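You operate a simulated robot arm through the tools that you are given. There is no shell and no other tool.

You are at the controls of a simulated robot arm. One attempt, no reset.

Task
Pour tea into both cups beside the drip mat and put them back.
Fine: one press of POUR a cup, swing the spout back, leave the tea maker on and the yellow cup alone, spill nothing. Set down upright: small orange cup, small teal cup.

It is judged by the outcome, as a careful person would: the job done as asked, and still so three seconds after it is handed in. It fails if anything else is knocked over, pushed out of place, dropped, spilled or broken.

Robot
A 7-joint arm with a two-finger parallel gripper, fixed in place. Base frame: the origin is at the foot of the arm, x ahead of it, y to its left, z up. Lengths are in mm, angles in degrees, forces in N, time in s.
With the tool pointing down near the work surface it reaches from about 420 to 900 mm from the base axis. Its first joint turns from -17.0 to 126.0 degrees. Payload 1.57 kg.
The tool frame sits at the grasp point between the pads (the TCP): z along the fingers, y along the line on which they close. The tips reach 30 mm beyond it. Largest opening 80 mm; finger width 17, thickness 12; the body of the gripper, 40 by 82 mm, starts 80 mm behind the TCP.
Orientation is told as [roll, pitch, yaw] about the base's x, y, z axes, in that order, counted from this pose: with the fingers straight down and closing along the base's y, the tool's x points along the base's -x, its y along +y and its z along -z.

Tools
- The arm moves only by the tool jog_arm. Its arguments are lists of equal length, an entry for each row: "dp": the shift along the tool's x, y, z in units of 500 mm (1.0 is 500 mm), a list of three; "dr": the turn, a rotation vector about the tool's x, y, z in units of 120 degrees (1.0 is 120 degrees), a list of three; "gripper": the gripper command, from -1 (shut) to 1 (fully open), values between in proportion. In form: {"dp": [[dx, dy, dz], ...], "dr": [[rx, ry, rz], ...], "gripper": [gripper, ...]}. A call has 1 to 20 rows; each row is the pose to reach, as a shift and turn from the pose commanded when the call began, along the tool's axes at that moment. A call with a number of a shift or a turn outside -1 to 1 is refused whole. Each row takes 0.2 s and may step no farther than 50 mm and 8.6 degrees from the row before; otherwise, or with a gripper value out of range, the whole call is refused. Where a pose cannot be reached the arm comes as near as it can. A force on the tool above 40 N (or 10 N above the force at the start of the call, whichever is more), or a blocked arm, ends the call early, and 0.2 s more pass. The fingers move at their own pace (about 45 mm/s each) and stop on an object; they squeeze with about 38 N. The grip force told is the motor's: it shows also when the fingers shut on nothing. Time passes only in rows, and 0.2 s behind the last, so rows that repeat a pose let the fingers close. It gives the time, the measured TCP pose, the force on the tool (base axes), the opening and the grip force at its end, in the units of the frame above (readings bear some noise), with the torque about the TCP (base axes, N m) and any sound that the robot's microphone picked up.
- Cameras (640 x 400 px; columns grow to the right, rows downward): "scene" is fixed at [49.1, -648.8, 1530]; the picture's right is [0.46, -0.89, 0.00], its down [-0.46, -0.24, -0.86] and it looks along [0.76, 0.40, -0.51] (base axes); focal length 252 px, centre (320, 200). "wrist" rides on the gripper at [72, -7, -122] in the tool frame; the picture's right is [0.09, 1.00, 0.00], its down [-0.84, 0.08, -0.54] and it looks along [-0.54, 0.05, 0.84] (tool axes); focal length 238 px, centre (320, 200). There is no depth. A picture from a camera that has moved, and an enlarged one, comes with that camera's place and axes in the base frame and with its lens.
- get_image(camera): a new picture of that camera. It takes no simulated time.
- raise_lower(by): slides the trunk up (or, below 0, down) by that many mm; the arm rides with it, the base frame stays. It gives what a move gives, with no picture.
- close_up(camera, box): a new picture of the part [left, top, right, bottom] of that camera's present view, enlarged. It takes no simulated time.
- job_done(): hands the job in; it is judged then, once.

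Nothing tells you positions but the pictures and the camera data. Unless the task says otherwise, let go and move clear before handing in.

The tools are called after "Request:" as name(argument=value, ...) on one line, values as JSON. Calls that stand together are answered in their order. jog_arm: Moves the arm, as the interface text tells. Its arguments: {"type":"object","properties":{"dp":{"type":"array","items":{"type":"array","items":{"type":"number"}}},"dr":{"type":"array","items":{"type":"array","items":{"type":"number"}}},"gripper":{"type":"array","items":{"type":"number"}}},"required":["dp","dr","gripper"]} The other tools are called the same way: raise_lower (by) slides the trunk up or down; get_image (camera) takes a picture; close_up (camera, box) takes an enlarged picture of a part of a camera's view; job_done () hands the job in.

At the start:

```text
clock: 0.0
position: [432.0, -22.5, 1365.6]
tcp_rot: [-0.1, 0.0, 0.1]
wrist_force: [-0.5, 0.2, 0.6]
torque: [0.02, 0.03, -0.02]
grip_width: 80.0
gripper_force: 0.1
trunk travel left (down, up): [-725.0, 65.0]
```

scene: 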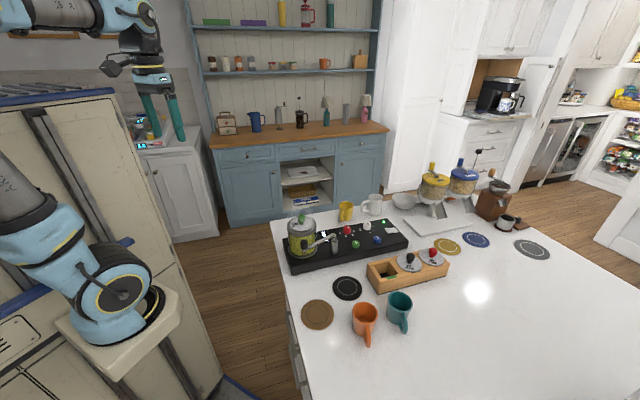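
wrist: 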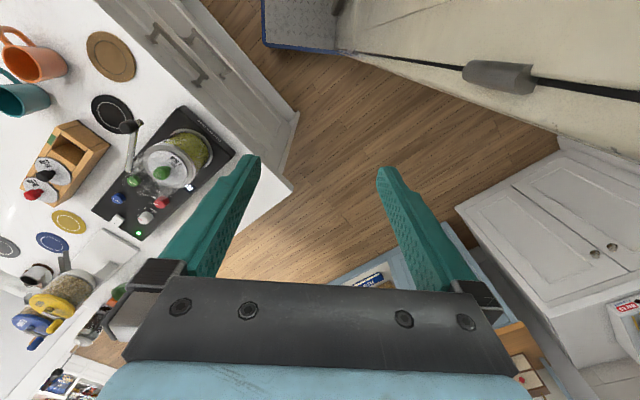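

I see an island counter with a tea maker on a black base, orange and teal cups at the near end and a yellow cup behind. I'll start with enlarged views to locate everything.

Request:
close_up(camera="scene", box=[270, 180, 430, 280])

Request:
close_up(camera="scene", box=[290, 250, 450, 350])

Request:
close_up(camera="wrist", box=[0, 20, 280, 300])

```text
4.00 times, centred on (350, 230) of scene
camera zoom: at [49.1, -648.8, 1530.0], right [0.46, -0.89, 0.0], down [-0.46, -0.24, -0.86], along [0.76, 0.4, -0.51], focal length 1006 px, centre (200, 80)
```

zoom: 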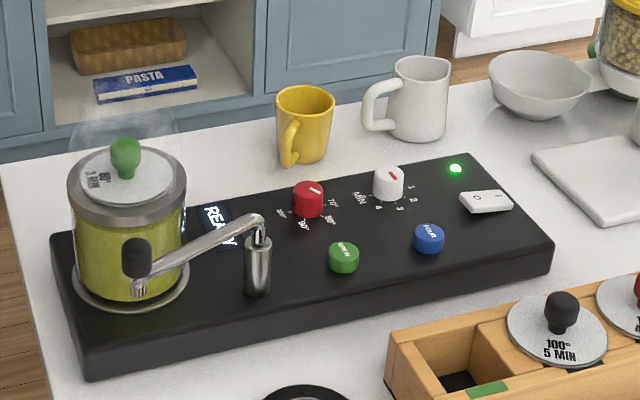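

```text
4.00 times, centred on (370, 300) of scene
camera zoom: at [49.1, -648.8, 1530.0], right [0.46, -0.89, 0.0], down [-0.46, -0.24, -0.86], along [0.76, 0.4, -0.51], focal length 1006 px, centre (120, -200)
```

zoom: 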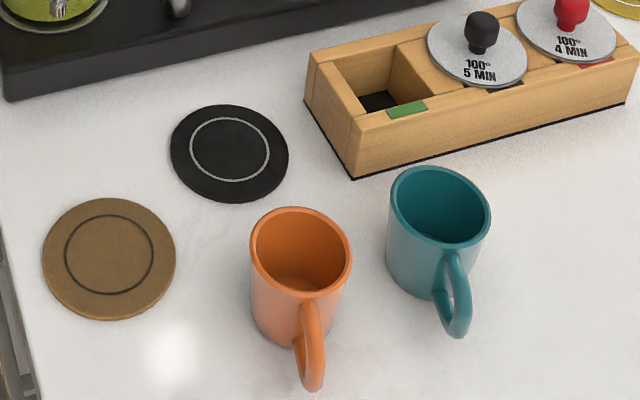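

```text
1.43 times, centred on (140, 160) of wrist
camera zoom: at [361.9, -27.3, 1486.6], right [-0.09, 1.0, 0.0], down [0.84, 0.08, 0.54], along [0.54, 0.05, -0.84], focal length 340 px, centre (577, 257)
```

zoom: 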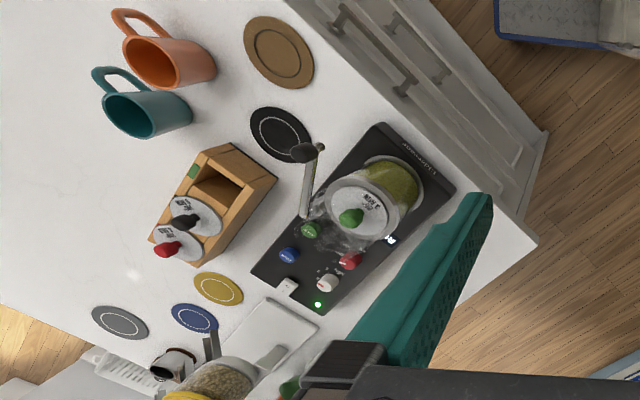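

The layout is becoming clear: the drip mat is the black disc near the spout, and the blue button should be POUR. I'll zoom in on the labels, the spout, the cups and the robot before moving.

Request:
close_up(camera="scene", box=[335, 205, 415, 255])

Request:
close_up(camera="scene", box=[280, 205, 360, 275])

Request:
close_up(camera="scene", box=[0, 0, 320, 400])

Request:
close_up(camera="scene", box=[330, 270, 430, 360])

```text
8.00 times, centred on (375, 230) of scene
camera zoom: at [49.1, -648.8, 1530.0], right [0.46, -0.89, 0.0], down [-0.46, -0.24, -0.86], along [0.76, 0.4, -0.51], focal length 2013 px, centre (-120, -40)
```

zoom: 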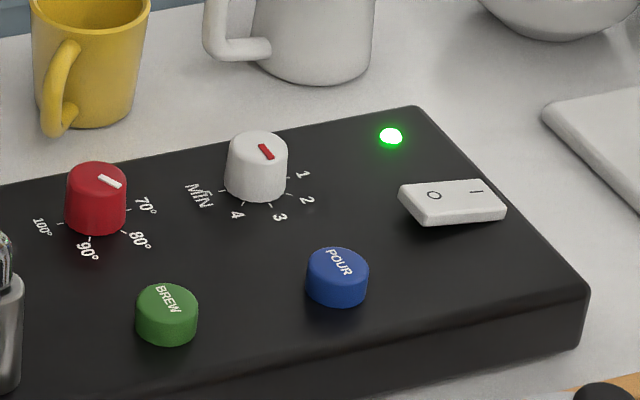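

```text
5.71 times, centred on (320, 240) of scene
camera zoom: at [49.1, -648.8, 1530.0], right [0.46, -0.89, 0.0], down [-0.46, -0.24, -0.86], along [0.76, 0.4, -0.51], focal length 1438 px, centre (320, -29)
```

zoom: 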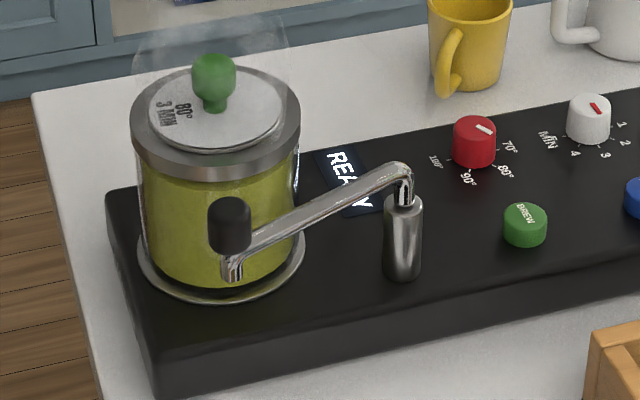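

```text
1.00 times, centred on (160, 200) of scene (not enlarged: the box is as wide or as high as the picture)
camera zoom: at [49.1, -648.8, 1530.0], right [0.46, -0.89, 0.0], down [-0.46, -0.24, -0.86], along [0.76, 0.4, -0.51], focal length 252 px, centre (480, 200)
```

zoom: 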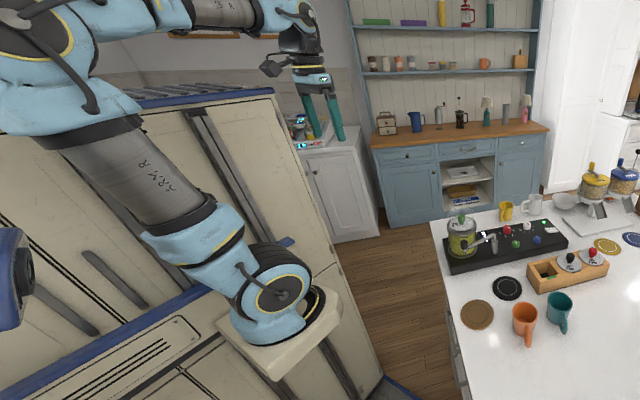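

```text
4.44 times, centred on (380, 315) of scene
camera zoom: at [49.1, -648.8, 1530.0], right [0.46, -0.89, 0.0], down [-0.46, -0.24, -0.86], along [0.76, 0.4, -0.51], focal length 1118 px, centre (53, -311)
```

zoom: 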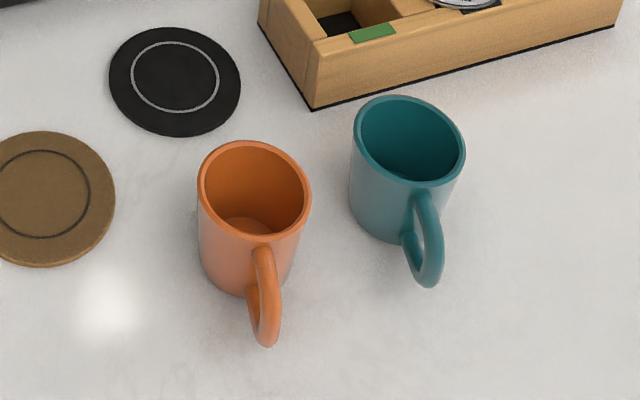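

Blue is confirmed as POUR, and the spout post at about (615, -402) swings over the black mat at about (533, -485). I put the orange cup at about (434, -569) and the teal at about (504, -637), with the counter at z≈924. First move: go high towards the cups, turning so the fingers close across the handle direction.

Request:
jog_arm(dp=[[0, -0.08, 0], [0, -0.16, 0], [0, -0.24, 0], [0, -0.32, 0], [0, -0.4, 0], [0, -0.48, 0], [0, -0.56, 0], [0, -0.64, 0], [0, -0.72, 0], [0, -0.8, 0]], dr=[[0, 0, -0.025], [0, 0, -0.05], [0, 0, -0.075], [0, 0, -0.1], [0, 0, -0.125], [0, 0, -0.15], [0, 0, -0.175], [0, 0, -0.2], [0, 0, -0.225], [0, 0, -0.25]], gripper=[1, 1, 1, 1, 1, 1, 1, 1, 1, 1])

```text
clock: 2.2
position: [434.0, -421.1, 1362.7]
tcp_rot: [0.1, 0.0, 30.1]
wrist_force: [0.2, 1.0, 0.1]
torque: [-0.03, -0.02, 0.02]
grip_width: 80.0
gripper_force: 0.0
trunk travel left (down, up): [-725.0, 65.0]
```

The arm reached that pose without trouble. I'll take both views to refine the positions.

Request:
get_image(camera="wrist")

Request:
get_image(camera="scene")

```text
taken
camera wrist: at [374.9, -461.5, 1484.6], right [-0.58, 0.82, 0.0], down [0.69, 0.49, 0.54], along [0.44, 0.31, -0.84], focal length 238 px, centre (320, 200)
```

wrist: 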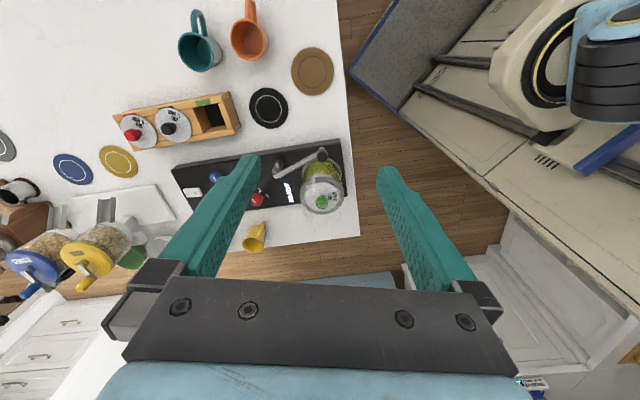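

```text
taken
```

scene: 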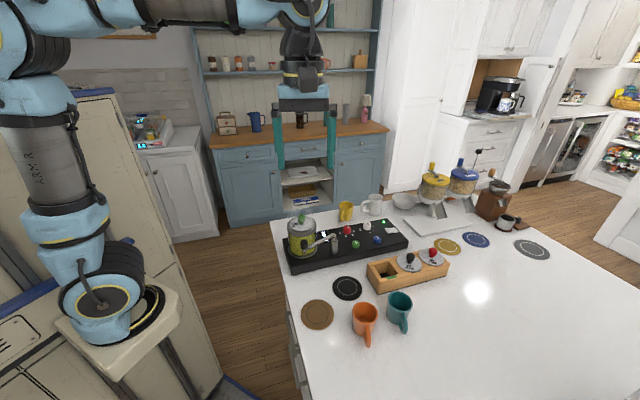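

I'll enlarge the overhead view for accurate measurements.

Request:
close_up(camera="wrist", box=[170, 0, 350, 112])

Request:
close_up(camera="wrist", box=[160, 120, 370, 251])

```text
3.56 times, centred on (260, 56) of wrist
camera zoom: at [374.9, -461.5, 1484.6], right [-0.58, 0.82, 0.0], down [0.69, 0.49, 0.54], along [0.44, 0.31, -0.84], focal length 848 px, centre (533, 712)
```

zoom: 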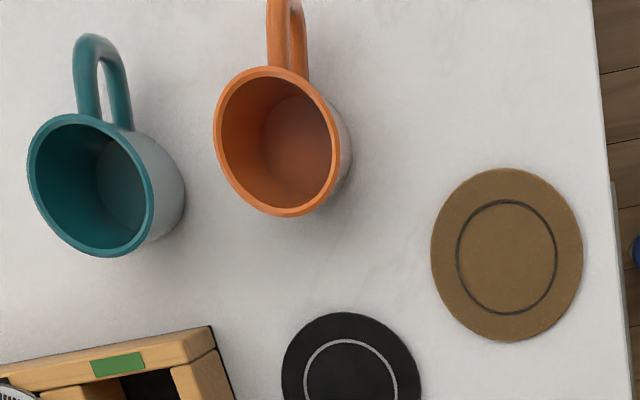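

```text
3.05 times, centred on (265, 186) of wrist
camera zoom: at [374.9, -461.5, 1484.6], right [-0.58, 0.82, 0.0], down [0.69, 0.49, 0.54], along [0.44, 0.31, -0.84], focal length 726 px, centre (488, 244)
```

zoom: 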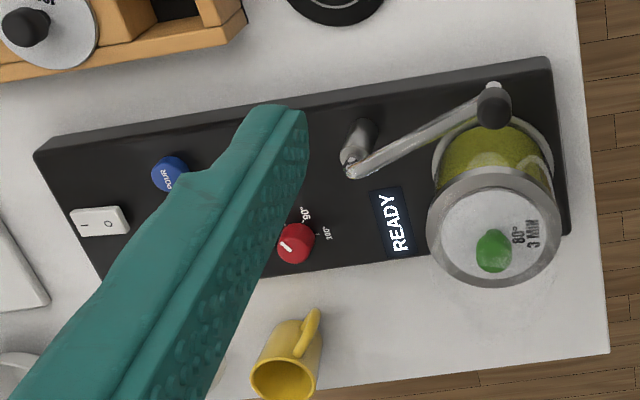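

Refined positions: orange (437, -569), teal (506, -637), rims near z≈988, mat (532, -489), spout knob (509, -359, 1062), post (611, -406). Next I go above the orange cup and check alignment.

Request:
jog_arm(dp=[[0.0143, -0.0259, 0.06], [0.0286, -0.0519, 0.12], [0.0428, -0.0778, 0.18], [0.0571, -0.1038, 0.24], [0.0714, -0.1297, 0.3], [0.0857, -0.1556, 0.36], [0.1, -0.1816, 0.42], [0.1142, -0.2075, 0.48], [0.1285, -0.2335, 0.54], [0.1428, -0.2594, 0.6]], dr=[[0, 0, 0], [0, 0, 0], [0, 0, 0], [0, 0, 0], [0, 0, 0], [0, 0, 0], [0, 0, 0], [0, 0, 0], [0, 0, 0], [0, 0, 0]], gripper=[1, 1, 1, 1, 1, 1, 1, 1, 1, 1])

Request:
get_image(camera="wrist")

Request:
get_image(camera="scene")

```text
clock: 4.4
position: [437.2, -569.2, 1062.2]
tcp_rot: [-0.1, 0.1, 30.0]
wrist_force: [-0.1, 0.7, 0.4]
torque: [-0.03, -0.04, 0.01]
grip_width: 80.0
gripper_force: 0.1
trunk travel left (down, up): [-725.0, 65.0]
```

```text
taken
camera wrist: at [379.0, -610.6, 1184.6], right [-0.58, 0.82, 0.0], down [0.69, 0.49, 0.54], along [0.44, 0.31, -0.84], focal length 238 px, centre (320, 200)
```

wrist: 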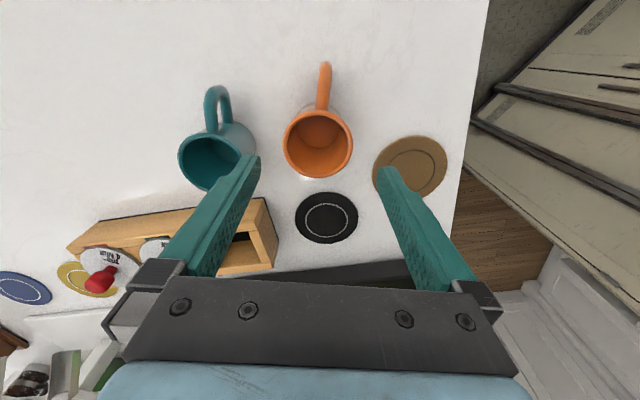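

```text
taken
```

scene: 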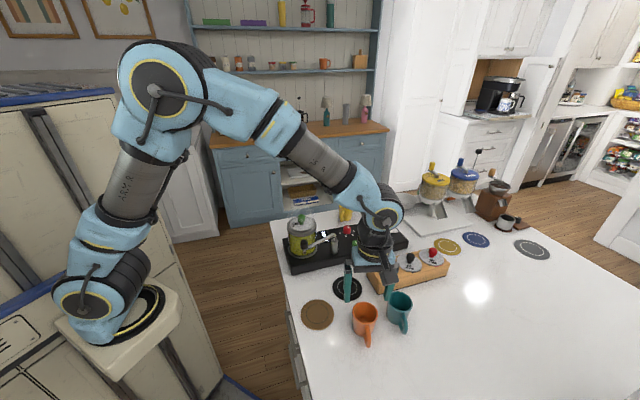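

The fingers straddle the orange cup. I'll zoom in to verify centring before descending.

Request:
close_up(camera="wrist", box=[240, 40, 400, 200])

Request:
close_up(camera="wrist", box=[160, 60, 280, 200])

```text
2.50 times, centred on (320, 120) of wrist
camera zoom: at [379.0, -610.6, 1184.6], right [-0.58, 0.82, 0.0], down [0.69, 0.49, 0.54], along [0.44, 0.31, -0.84], focal length 596 px, centre (320, 400)
```

zoom: 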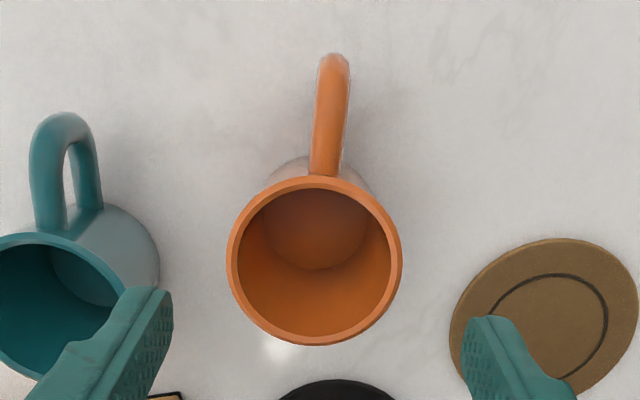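

```text
2.86 times, centred on (220, 130) of wrist
camera zoom: at [379.0, -610.6, 1184.6], right [-0.58, 0.82, 0.0], down [0.69, 0.49, 0.54], along [0.44, 0.31, -0.84], focal length 681 px, centre (606, 400)
```

zoom: 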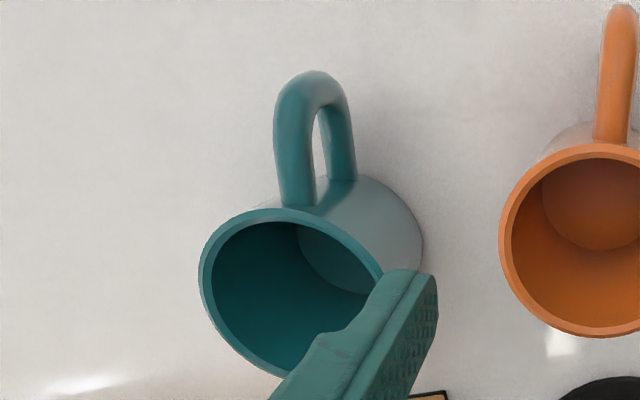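

The cup centre is about 2.5 mm off along the closing line, and the handle lines up with the tool's x axis. I'll correct that and descend to grasp height.

Request:
jog_arm(dp=[[0, -0.005, 0.03], [0, -0.005, 0.06], [0, -0.005, 0.09], [0, -0.005, 0.12], [0, -0.005, 0.145], [0, -0.005, 0.165], [0, -0.005, 0.18], [0, -0.005, 0.18]], dr=[[0, 0, 0], [0, 0, 0], [0, 0, 0], [0, 0, 0], [0, 0, 0], [0, 0, 0], [0, 0, 0], [0, 0, 0]], gripper=[1, 1, 1, 1, 1, 1, 1, 1])

Request:
get_image(camera="wrist")

Request:
close_up(camera="scene", box=[320, 240, 440, 350])

```text
clock: 6.2
position: [439.6, -573.4, 974.3]
tcp_rot: [0.0, 0.0, 30.1]
wrist_force: [0.1, -0.1, -0.2]
torque: [0.0, 0.0, -0.03]
grip_width: 80.4
gripper_force: 0.0
trunk travel left (down, up): [-725.0, 65.0]
```

```text
taken
camera wrist: at [381.2, -614.0, 1096.8], right [-0.58, 0.82, 0.0], down [0.69, 0.49, 0.54], along [0.44, 0.31, -0.84], focal length 238 px, centre (320, 200)
```

wrist: 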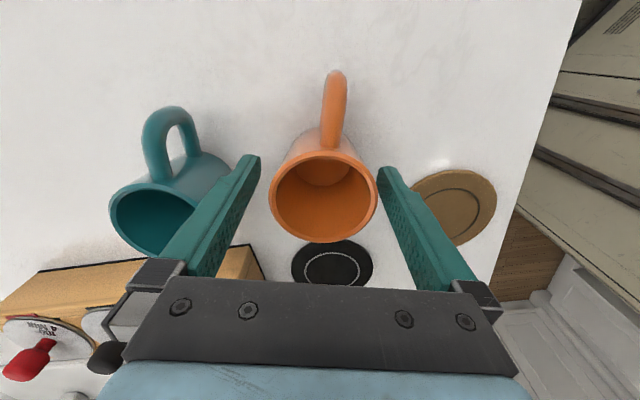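

```text
3.64 times, centred on (380, 295) of scene
camera zoom: at [49.1, -648.8, 1530.0], right [0.46, -0.89, 0.0], down [-0.46, -0.24, -0.86], along [0.76, 0.4, -0.51], focal length 915 px, centre (102, -146)
```

zoom: 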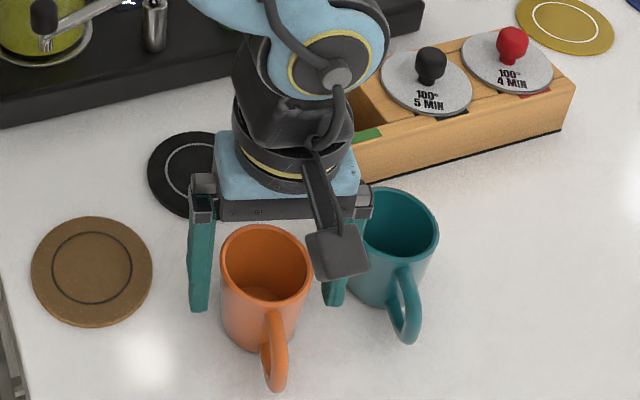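

The cup is well centred between the fingers at rim level, with clearance to the teal cup. Closing now.

Request:
jog_arm(dp=[[0, 0, 0], [0, 0, 0], [0, 0, 0], [0, 0, 0], [0, 0, 0]], dr=[[0, 0, 0], [0, 0, 0], [0, 0, 0], [0, 0, 0], [0, 0, 0]], gripper=[0.6, 0.5, -1, -1, -1])

Request:
close_up(camera="scene", box=[320, 240, 440, 350])

Request:
get_image(camera="wrist")

```text
clock: 7.4
position: [439.6, -573.4, 974.9]
tcp_rot: [0.1, 0.0, 30.0]
wrist_force: [-0.4, -0.2, 1.2]
torque: [0.02, -0.04, 0.01]
grip_width: 61.2
gripper_force: 38.3
trunk travel left (down, up): [-725.0, 65.0]
```

```text
3.64 times, centred on (380, 295) of scene
camera zoom: at [49.1, -648.8, 1530.0], right [0.46, -0.89, 0.0], down [-0.46, -0.24, -0.86], along [0.76, 0.4, -0.51], focal length 915 px, centre (102, -146)
```

zoom: 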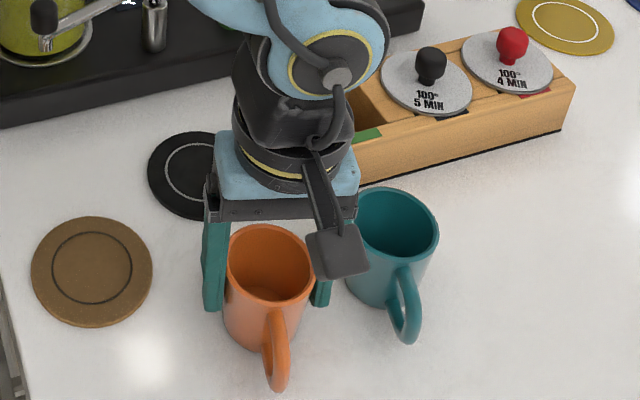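

```text
taken
camera wrist: at [381.1, -614.0, 1097.0], right [-0.58, 0.82, 0.0], down [0.69, 0.49, 0.54], along [0.44, 0.31, -0.84], focal length 238 px, centre (320, 200)
```

wrist: 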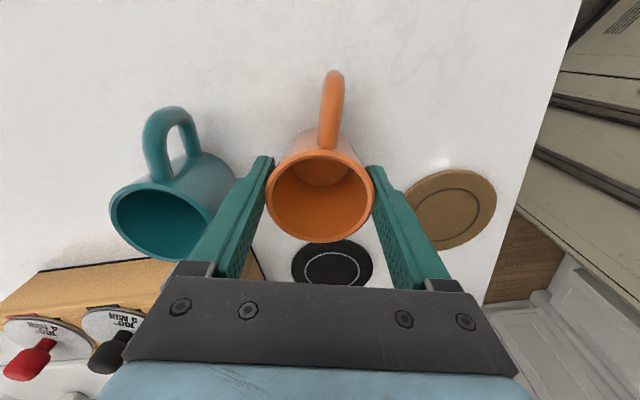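

Grip is solid at 61 mm. I'll lift straight up 40 mm and check it hangs level.

Request:
jog_arm(dp=[[0, 0, -0.01], [0, 0, -0.025], [0, 0, -0.045], [0, 0, -0.065], [0, 0, -0.08], [0, 0, -0.08]], dr=[[0, 0, 0], [0, 0, 0], [0, 0, 0], [0, 0, 0], [0, 0, 0], [0, 0, 0]], gripper=[-1, -1, -1, -1, -1, -1])

Request:
close_up(camera="scene", box=[320, 240, 440, 350])

Request:
get_image(camera="wrist")

```text
clock: 8.8
position: [435.9, -572.6, 1016.7]
tcp_rot: [0.0, -0.1, 29.9]
wrist_force: [-0.8, 0.6, -1.5]
torque: [0.02, 0.03, 0.0]
grip_width: 60.8
gripper_force: 38.6
trunk travel left (down, up): [-725.0, 65.0]
```

```text
3.64 times, centred on (380, 295) of scene
camera zoom: at [49.1, -648.8, 1530.0], right [0.46, -0.89, 0.0], down [-0.46, -0.24, -0.86], along [0.76, 0.4, -0.51], focal length 915 px, centre (102, -146)
```

zoom: 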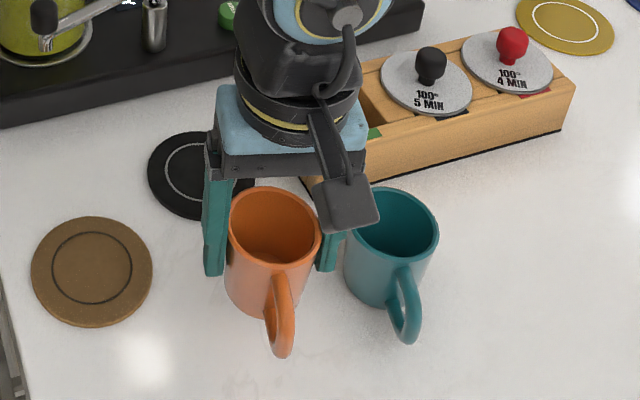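

```text
taken
camera wrist: at [378.6, -613.2, 1137.8], right [-0.58, 0.82, 0.0], down [0.69, 0.49, 0.54], along [0.44, 0.31, -0.84], focal length 238 px, centre (320, 200)
```

wrist: 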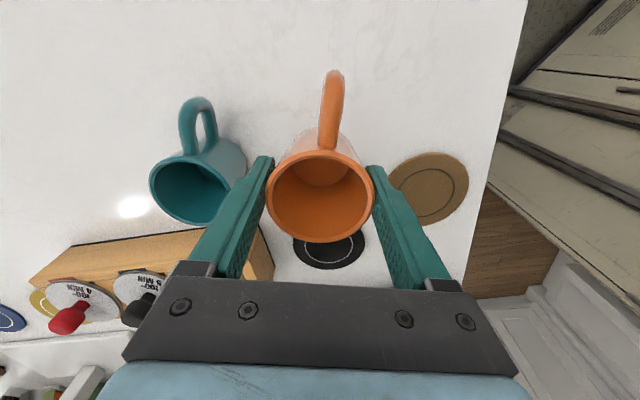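

The cup hangs level. I'll carry it over the black drip mat centre at about (533, -489.5).

Request:
jog_arm(dp=[[-0.0255, 0.0047, 0], [-0.0509, 0.0094, 0], [-0.0764, 0.0141, 0], [-0.1018, 0.0188, 0], [-0.1273, 0.0235, 0], [-0.1528, 0.0282, 0], [-0.1782, 0.0329, 0], [-0.2037, 0.0376, 0], [-0.2291, 0.0423, 0], [-0.2546, 0.047, 0], [-0.2546, 0.047, 0]], dr=[[0, 0, 0], [0, 0, 0], [0, 0, 0], [0, 0, 0], [0, 0, 0], [0, 0, 0], [0, 0, 0], [0, 0, 0], [0, 0, 0], [0, 0, 0], [0, 0, 0]], gripper=[-1, -1, -1, -1, -1, -1, -1, -1, -1, -1, -1])

Request:
get_image(camera="wrist")

Request:
close_up(camera="scene", box=[280, 200, 440, 340])

```text
clock: 11.2
position: [538.1, -486.7, 1015.9]
tcp_rot: [-0.1, 0.0, 30.0]
wrist_force: [-0.4, 0.0, -1.9]
torque: [-0.01, -0.01, 0.01]
grip_width: 60.8
gripper_force: 38.2
trunk travel left (down, up): [-725.0, 65.0]
```

```text
taken
camera wrist: at [479.2, -527.7, 1137.4], right [-0.58, 0.82, 0.0], down [0.69, 0.49, 0.54], along [0.44, 0.31, -0.84], focal length 238 px, centre (320, 200)
```

wrist: 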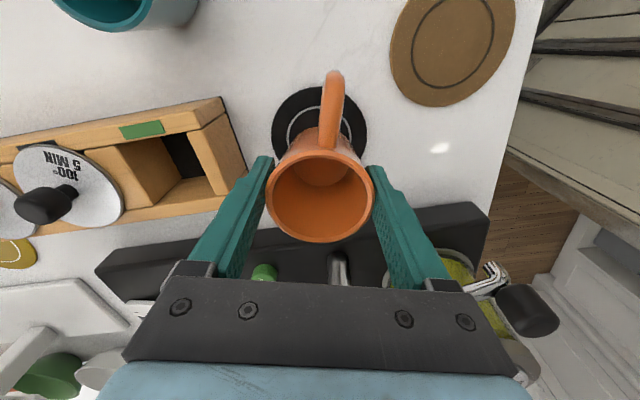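

```text
2.86 times, centred on (360, 270) of scene
camera zoom: at [49.1, -648.8, 1530.0], right [0.46, -0.89, 0.0], down [-0.46, -0.24, -0.86], along [0.76, 0.4, -0.51], focal length 719 px, centre (206, 0)
```

zoom: 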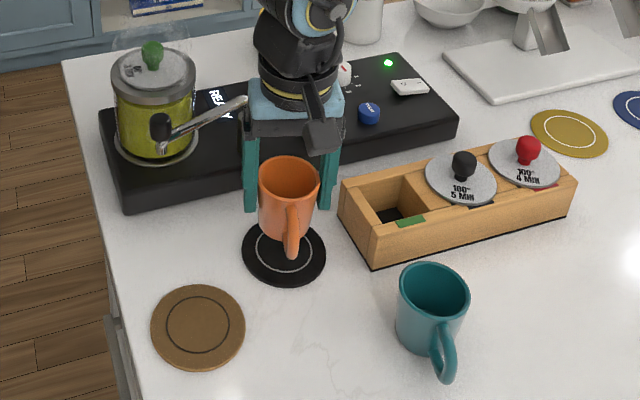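

The cup is centred above the mat in the wrist view. I'll lower it gently to the mat.

Request:
jog_arm(dp=[[0, 0, 0.016], [0, 0, 0.032], [0, 0, 0.048], [0, 0, 0.06], [0, 0, 0.066], [0, 0, 0.069], [0, 0, 0.071], [0, 0, 0.071]], dr=[[0, 0, 0], [0, 0, 0], [0, 0, 0], [0, 0, 0], [0, 0, 0], [0, 0, 0], [0, 0, 0], [0, 0, 0]], gripper=[-1, -1, -1, -1, -1, -1, -1, -1])

```text
clock: 13.0
position: [536.7, -487.0, 980.2]
tcp_rot: [-0.1, 0.0, 29.9]
wrist_force: [-0.2, -3.3, 5.0]
torque: [-0.29, -0.05, -0.02]
grip_width: 60.8
gripper_force: 37.9
trunk travel left (down, up): [-725.0, 65.0]
```

Contact felt (about 7 N), so the cup is on the mat. I'll release and then look.

Request:
jog_arm(dp=[[0, 0, 0], [0, 0, 0], [0, 0, 0], [0, 0, 0]], dr=[[0, 0, 0], [0, 0, 0], [0, 0, 0], [0, 0, 0]], gripper=[0.7, 0.9, 0.9, 0.9])

Request:
get_image(camera="wrist")

Request:
close_up(camera="scene", box=[280, 200, 440, 340])

```text
clock: 14.0
position: [536.3, -487.8, 979.1]
tcp_rot: [0.0, 0.0, 30.1]
wrist_force: [0.0, 0.1, -0.4]
torque: [0.01, 0.0, 0.05]
grip_width: 75.8
gripper_force: 0.2
trunk travel left (down, up): [-725.0, 65.0]
```

```text
taken
camera wrist: at [478.3, -528.0, 1101.4], right [-0.58, 0.82, 0.0], down [0.69, 0.49, 0.54], along [0.44, 0.31, -0.84], focal length 238 px, centre (320, 200)
```

wrist: 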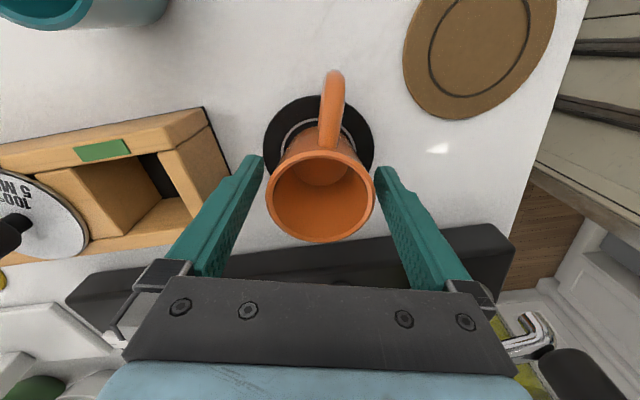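

```text
2.86 times, centred on (360, 270) of scene
camera zoom: at [49.1, -648.8, 1530.0], right [0.46, -0.89, 0.0], down [-0.46, -0.24, -0.86], along [0.76, 0.4, -0.51], focal length 719 px, centre (206, 0)
```

zoom: 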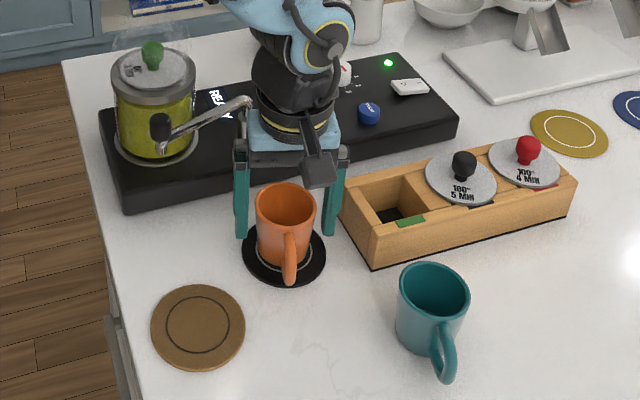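

The orange cup is upright, centred on the mat. I'll rise clear, then move over the spout knob with the fingers turned across the spout arm.

Request:
jog_arm(dp=[[0, 0, -0.03], [0, 0, -0.08], [0, 0, -0.16], [0, 0, -0.24], [0, 0, -0.32], [0, 0, -0.4], [0, 0, -0.4]], dr=[[0, 0, 0], [0, 0, 0], [0, 0, 0], [0, 0, 0], [0, 0, 0], [0, 0, 0], [0, 0, 0]], gripper=[0.9, 0.9, 0.9, 0.9, 0.9, 0.9, 0.9])

Request:
get_image(camera="wrist")

```text
clock: 15.6
position: [537.7, -487.6, 1181.0]
tcp_rot: [-0.1, 0.1, 30.2]
wrist_force: [0.5, -0.4, 0.3]
torque: [0.0, -0.01, 0.0]
grip_width: 75.9
gripper_force: 0.0
trunk travel left (down, up): [-725.0, 65.0]
```

```text
taken
camera wrist: at [478.7, -528.2, 1302.4], right [-0.58, 0.82, 0.0], down [0.69, 0.49, 0.54], along [0.44, 0.31, -0.84], focal length 238 px, centre (320, 200)
```

wrist: 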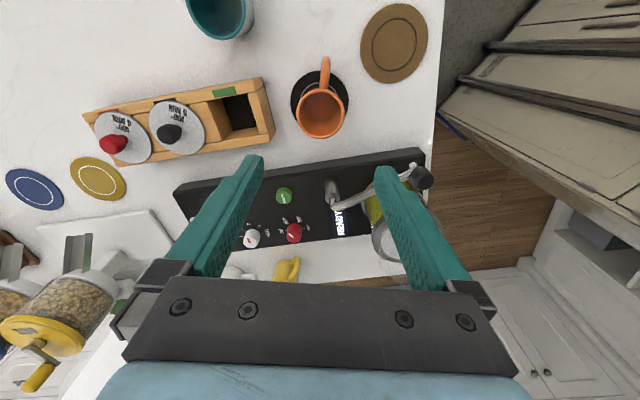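

Rotating and shifting to above the spout knob.

Request:
jog_arm(dp=[[-0.0117, 0.0358, 0], [-0.0235, 0.0715, 0], [-0.0352, 0.1073, 0], [-0.047, 0.1431, 0], [-0.0587, 0.1789, 0], [-0.0705, 0.2146, 0], [-0.0822, 0.2504, 0], [-0.0822, 0.2504, 0]], dr=[[0, 0, 0.0655], [0, 0, 0.131], [0, 0, 0.1964], [0, 0, 0.2619], [0, 0, 0.3274], [0, 0, 0.3929], [0, 0, 0.4583], [0, 0, 0.4583]], gripper=[0.5, 0, -0.05, -0.05, -0.05, -0.05, -0.05, -0.05])

Request:
get_image(camera="wrist")

Request:
close_up(camera="scene", box=[260, 160, 420, 280])

```text
clock: 17.4
position: [509.6, -360.9, 1178.7]
tcp_rot: [0.0, 0.0, -25.2]
wrist_force: [0.6, 0.3, -0.2]
torque: [0.01, -0.01, 0.01]
grip_width: 38.0
gripper_force: 0.1
trunk travel left (down, up): [-725.0, 65.0]
```

```text
taken
camera wrist: at [442.1, -334.2, 1300.9], right [0.34, 0.94, 0.0], down [0.79, -0.28, 0.54], along [0.51, -0.18, -0.84], focal length 238 px, centre (320, 200)
```

wrist: 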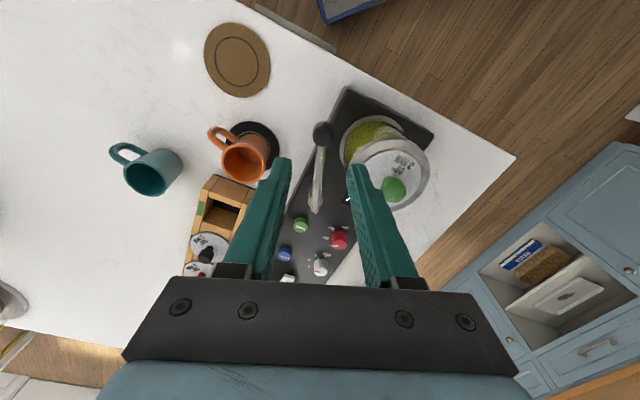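

```text
3.33 times, centred on (340, 220) of scene
camera zoom: at [49.1, -648.8, 1530.0], right [0.46, -0.89, 0.0], down [-0.46, -0.24, -0.86], along [0.76, 0.4, -0.51], focal length 839 px, centre (253, 133)
```

zoom: 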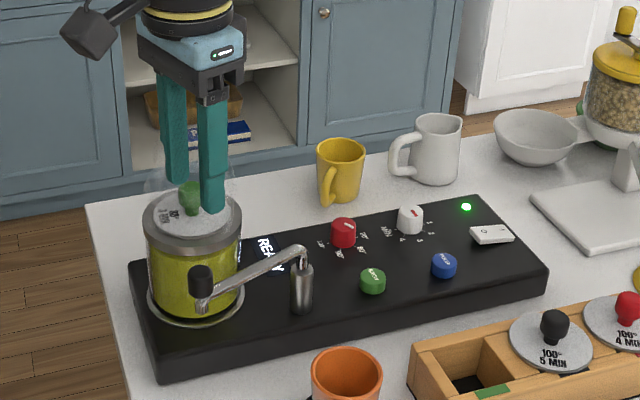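

Request:
close_up(camera="wrist", box=[240, 80, 440, 240])

```text
2.50 times, centred on (340, 160) of wrist
camera zoom: at [442.1, -334.2, 1300.9], right [0.34, 0.94, 0.0], down [0.79, -0.28, 0.54], along [0.51, -0.18, -0.84], focal length 596 px, centre (270, 300)
```

zoom: 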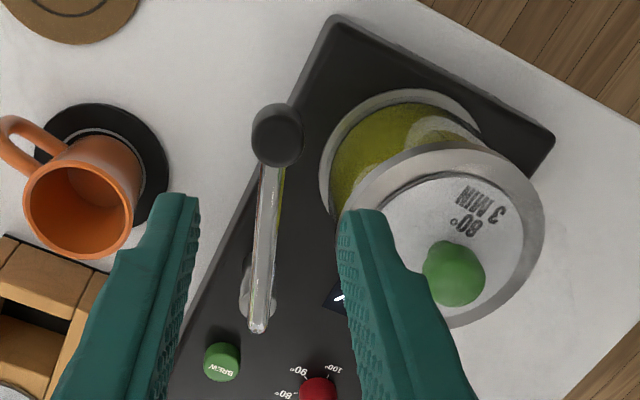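

The knob is aligned with the tool: spout arm along tool x, about 2 mm offset. I'll descend so the fingers loosely flank the knob, then narrow the gap.

Request:
jog_arm(dp=[[0, 0.0044, 0.04], [0, 0.0044, 0.08], [0, 0.0044, 0.12], [0, 0.0044, 0.15], [0, 0.0044, 0.18], [0, 0.0044, 0.2], [0, 0.0044, 0.212], [0, 0.0044, 0.212]], dr=[[0, 0, 0], [0, 0, 0], [0, 0, 0], [0, 0, 0], [0, 0, 0], [0, 0, 0], [0, 0, 0], [0, 0, 0]], gripper=[-0.05, -0.05, -0.05, -0.05, -0.05, -0.05, -0.05, -0.05])

Request:
get_image(camera="wrist")

Request:
close_up(camera="scene", box=[260, 160, 420, 280])

```text
clock: 19.2
position: [511.1, -358.2, 1074.1]
tcp_rot: [0.0, 0.0, -25.0]
wrist_force: [-0.2, -0.2, 0.9]
torque: [0.02, 0.04, -0.02]
grip_width: 37.8
gripper_force: 0.1
trunk travel left (down, up): [-725.0, 65.0]
```

```text
taken
camera wrist: at [443.2, -333.2, 1194.7], right [0.34, 0.94, 0.0], down [0.79, -0.28, 0.54], along [0.51, -0.18, -0.84], focal length 238 px, centre (320, 200)
```

wrist: 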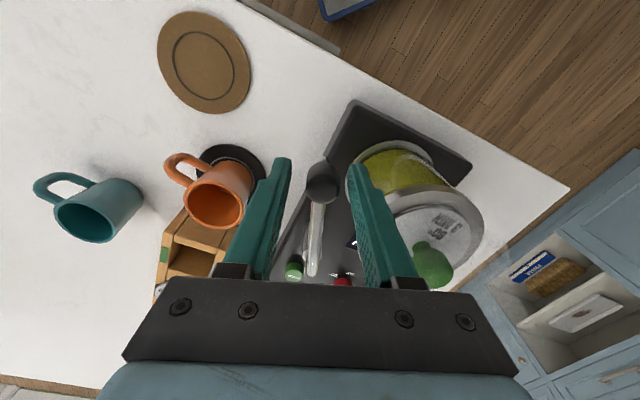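

```text
3.33 times, centred on (340, 220) of scene
camera zoom: at [49.1, -648.8, 1530.0], right [0.46, -0.89, 0.0], down [-0.46, -0.24, -0.86], along [0.76, 0.4, -0.51], focal length 839 px, centre (253, 133)
```

zoom: 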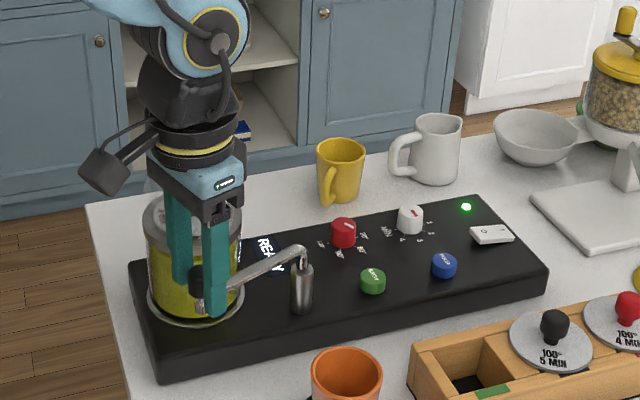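

The knob is caged centrally between the fingers. I'll narrow the gap and swing the spout about its post, 73° toward the mat, with the gripper turning along.

Request:
jog_arm(dp=[[0, 0, 0], [0, 0, 0], [-0.00125, -0.02353, 0], [-0.00499, -0.04679, 0], [-0.01117, -0.06952, 0], [-0.01972, -0.09147, 0], [-0.03055, -0.11239, 0], [-0.04354, -0.13205, 0]], dr=[[0, 0, 0], [0, 0, 0], [0, 0, -0.0507], [0, 0, -0.1014], [0, 0, -0.1521], [0, 0, -0.2028], [0, 0, -0.2535], [0, 0, -0.3042]], gripper=[-0.35, -0.35, -0.35, -0.35, -0.35, -0.35, -0.35, -0.35])

Request:
get_image(camera="wrist")

Request:
close_up(camera="scene", box=[260, 180, 420, 300])

```text
clock: 21.0
position: [500.7, -424.9, 1074.6]
tcp_rot: [0.0, -0.1, 11.8]
wrist_force: [1.2, -0.3, 0.1]
torque: [-0.02, 0.0, -0.04]
grip_width: 25.7
gripper_force: 0.1
trunk travel left (down, up): [-725.0, 65.0]
```

```text
taken
camera wrist: at [433.8, -446.2, 1196.6], right [-0.29, 0.96, 0.0], down [0.8, 0.25, 0.54], along [0.52, 0.16, -0.84], focal length 238 px, centre (320, 200)
```

wrist: 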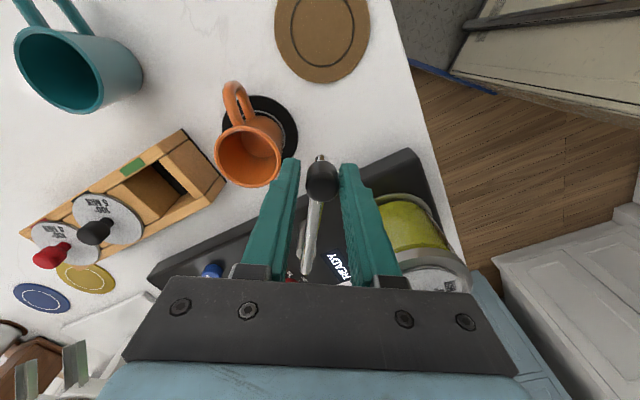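

```text
3.33 times, centred on (340, 240) of scene
camera zoom: at [49.1, -648.8, 1530.0], right [0.46, -0.89, 0.0], down [-0.46, -0.24, -0.86], along [0.76, 0.4, -0.51], focal length 839 px, centre (253, 67)
```

zoom: 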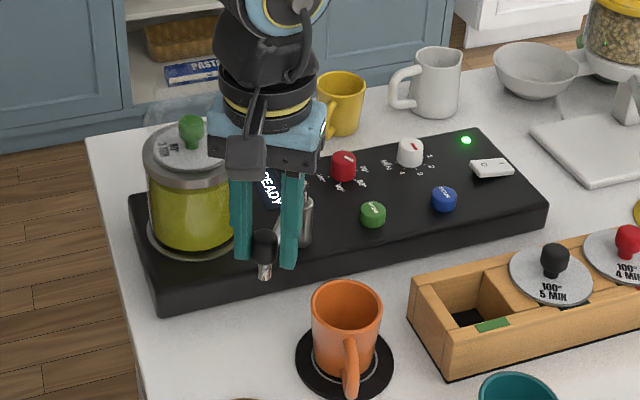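

The spout follows cleanly, with the nozzle directly under the knob. I'll continue the second half of the swing.

Request:
jog_arm(dp=[[-0.00125, -0.02353, 0], [-0.00499, -0.04679, 0], [-0.01117, -0.06952, 0], [-0.01972, -0.09147, 0], [-0.03055, -0.11239, 0], [-0.04354, -0.13205, 0], [-0.04354, -0.13205, 0]], dr=[[0, 0, -0.0507], [0, 0, -0.1014], [0, 0, -0.1521], [0, 0, -0.2028], [0, 0, -0.2535], [0, 0, -0.3042], [0, 0, -0.3042]], gripper=[-0.35, -0.35, -0.35, -0.35, -0.35, -0.35, -0.35])

Request:
get_image(camera="wrist")

Request:
close_up(camera="scene", box=[260, 180, 420, 300])

```text
clock: 22.6
position: [536.5, -486.3, 1072.5]
tcp_rot: [0.0, 0.1, 48.1]
wrist_force: [-0.2, -0.2, 0.1]
torque: [0.01, 0.01, -0.03]
grip_width: 26.1
gripper_force: 0.1
trunk travel left (down, up): [-725.0, 65.0]
```

```text
taken
camera wrist: at [494.8, -542.8, 1194.7], right [-0.8, 0.6, 0.0], down [0.5, 0.67, 0.54], along [0.32, 0.44, -0.84], focal length 238 px, centre (320, 200)
```

wrist: 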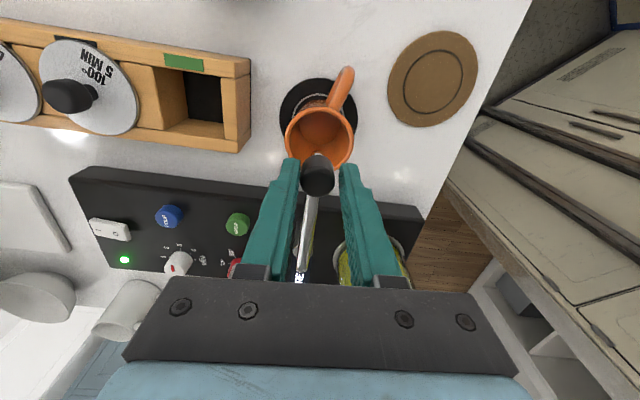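

```text
3.33 times, centred on (340, 240) of scene
camera zoom: at [49.1, -648.8, 1530.0], right [0.46, -0.89, 0.0], down [-0.46, -0.24, -0.86], along [0.76, 0.4, -0.51], focal length 839 px, centre (253, 67)
```

zoom: 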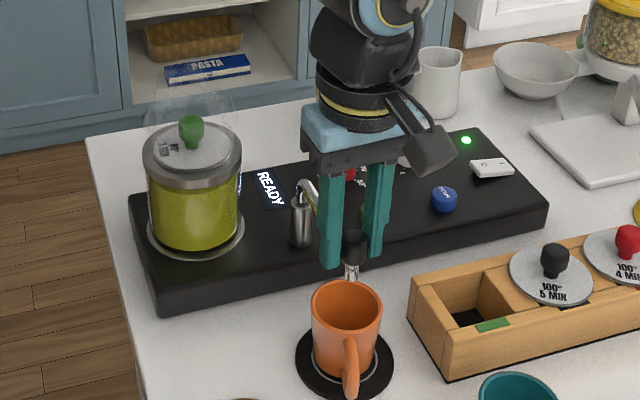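

The spout is over the cup area. I'll rise clear and verify the nozzle position over the cup opening.

Request:
jog_arm(dp=[[0, 0, 0], [0, 0, -0.02], [0, 0, -0.06], [0, 0, -0.12], [0, 0, -0.18], [0, 0, -0.24], [0, 0, -0.24]], dr=[[0, 0, 0], [0, 0, 0], [0, 0, 0], [0, 0, 0], [0, 0, 0], [0, 0, 0], [0, 0, 0]], gripper=[-0.2, -0.2, -0.2, -0.2, -0.2, -0.2, -0.2])

Request:
get_image(camera="wrist")

Request:
close_up(camera="scene", box=[300, 200, 400, 300])

```text
clock: 24.2
position: [536.3, -484.9, 1191.8]
tcp_rot: [0.0, 0.0, 48.0]
wrist_force: [0.7, 0.5, -0.3]
torque: [-0.05, -0.01, -0.02]
grip_width: 32.1
gripper_force: 0.2
trunk travel left (down, up): [-725.0, 65.0]
```

```text
taken
camera wrist: at [494.0, -543.3, 1315.0], right [-0.8, 0.6, 0.0], down [0.5, 0.67, 0.54], along [0.32, 0.43, -0.84], focal length 238 px, centre (320, 200)
```

wrist: 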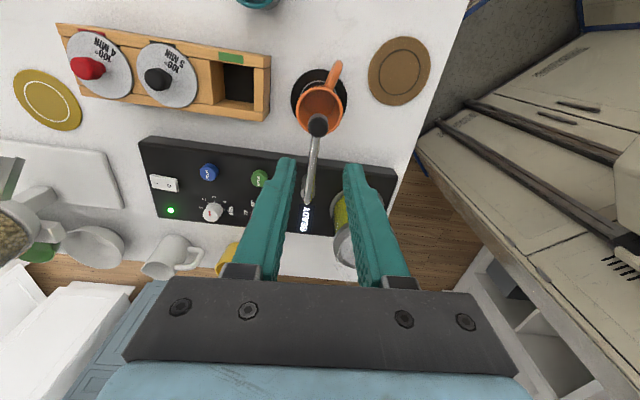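

```text
4.00 times, centred on (350, 250) of scene
camera zoom: at [49.1, -648.8, 1530.0], right [0.46, -0.89, 0.0], down [-0.46, -0.24, -0.86], along [0.76, 0.4, -0.51], focal length 1006 px, centre (200, 0)
```

zoom: 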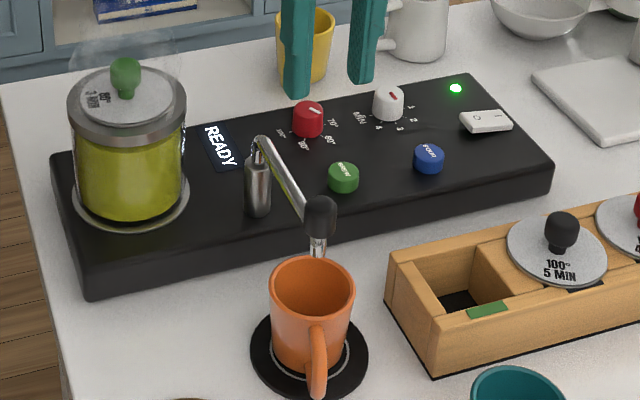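

Nozzle and cup centre agree within about 4 mm. Now I'll measure the POUR button from this view.

Request:
close_up(camera="wrist", box=[130, 60, 360, 220])

Request:
close_up(camera="scene", box=[360, 215, 420, 255])

```text
2.50 times, centred on (245, 140) of wrist
camera zoom: at [494.0, -543.3, 1315.0], right [-0.8, 0.6, 0.0], down [0.5, 0.67, 0.54], along [0.32, 0.43, -0.84], focal length 596 px, centre (508, 350)
```

zoom: 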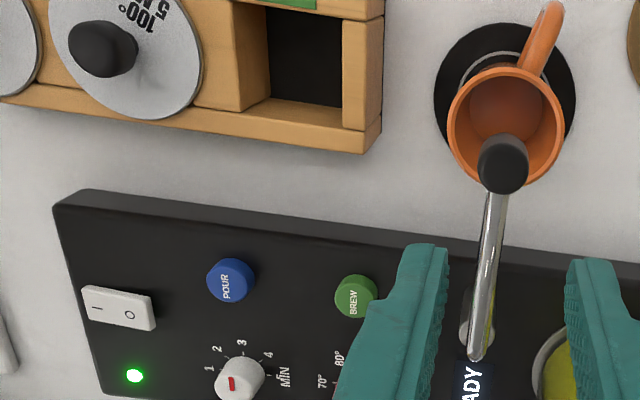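

```text
10.00 times, centred on (390, 235) of scene
camera zoom: at [49.1, -648.8, 1530.0], right [0.46, -0.89, 0.0], down [-0.46, -0.24, -0.86], along [0.76, 0.4, -0.51], focal length 2516 px, centre (-380, -150)
```

zoom: 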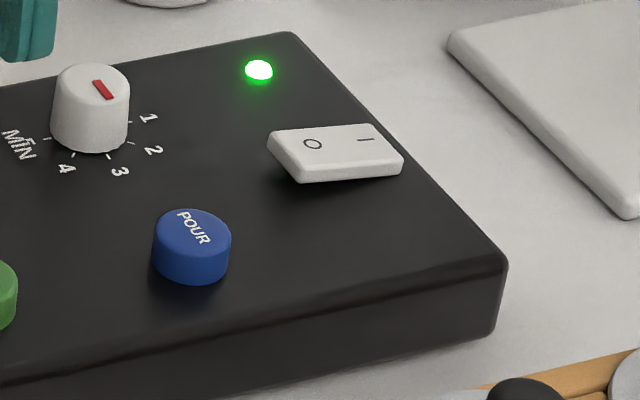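

POUR is at about (731, -514.5), top near z≈978. I'll close the fingers and move above it.

Request:
jog_arm(dp=[[-0.027, -0.041, 0.01], [-0.054, -0.082, 0.02], [-0.081, -0.123, 0.04], [-0.108, -0.1645, 0.06], [-0.135, -0.2056, 0.08], [-0.162, -0.2467, 0.1], [-0.189, -0.2879, 0.12], [-0.2166, -0.329, 0.14], [-0.2166, -0.329, 0.14]], dr=[[0, 0, 0], [0, 0, 0], [0, 0, 0], [0, 0, 0], [0, 0, 0], [0, 0, 0], [0, 0, 0], [0, 0, 0], [0, 0, 0]], gripper=[-1, -1, -1, -1, -1, -1, -1, -1, -1])

Request:
get_image(camera="wrist")

Request:
get_image(camera="scene")

```text
clock: 26.2
position: [731.1, -515.3, 1124.0]
tcp_rot: [-0.1, 0.0, 48.1]
wrist_force: [-1.0, 0.4, 0.1]
torque: [0.0, 0.0, 0.01]
grip_width: 0.0
gripper_force: 21.4
trunk travel left (down, up): [-725.0, 65.0]
```

```text
taken
camera wrist: at [689.1, -572.9, 1245.7], right [-0.8, 0.6, 0.0], down [0.5, 0.67, 0.54], along [0.32, 0.43, -0.84], focal length 238 px, centre (320, 200)
```

wrist: 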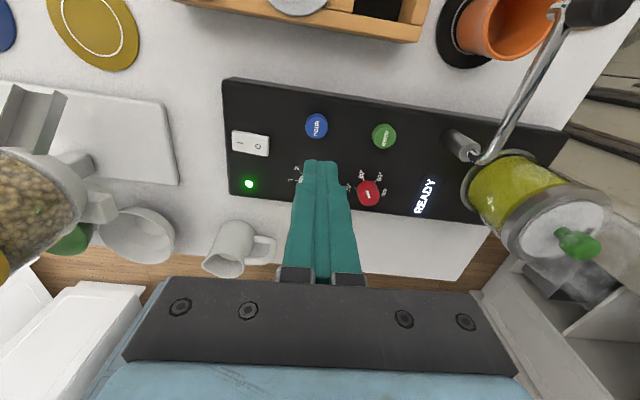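

```text
taken
```

scene: 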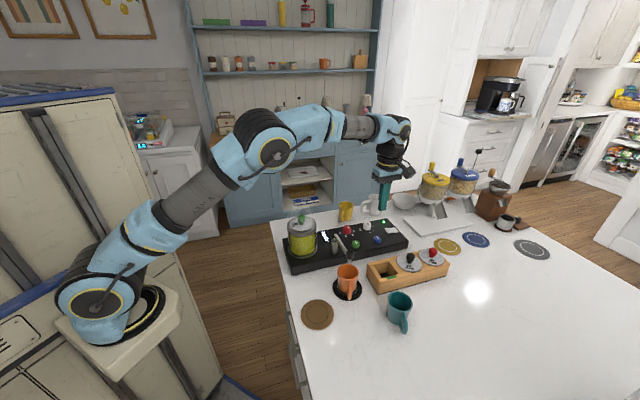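

The arm reaches. I'll check the fine alignment over the button.

Request:
close_up(camera="wrist", box=[220, 70, 420, 210])

```text
2.86 times, centred on (320, 140) of wrist
camera zoom: at [689.1, -572.9, 1245.7], right [-0.8, 0.6, 0.0], down [0.5, 0.67, 0.54], along [0.32, 0.43, -0.84], focal length 681 px, centre (320, 371)
```

zoom: 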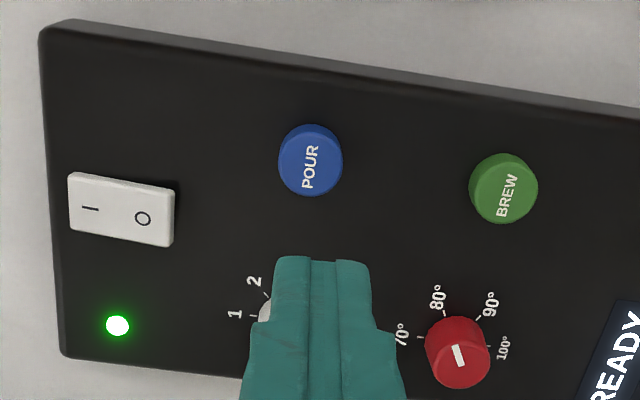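

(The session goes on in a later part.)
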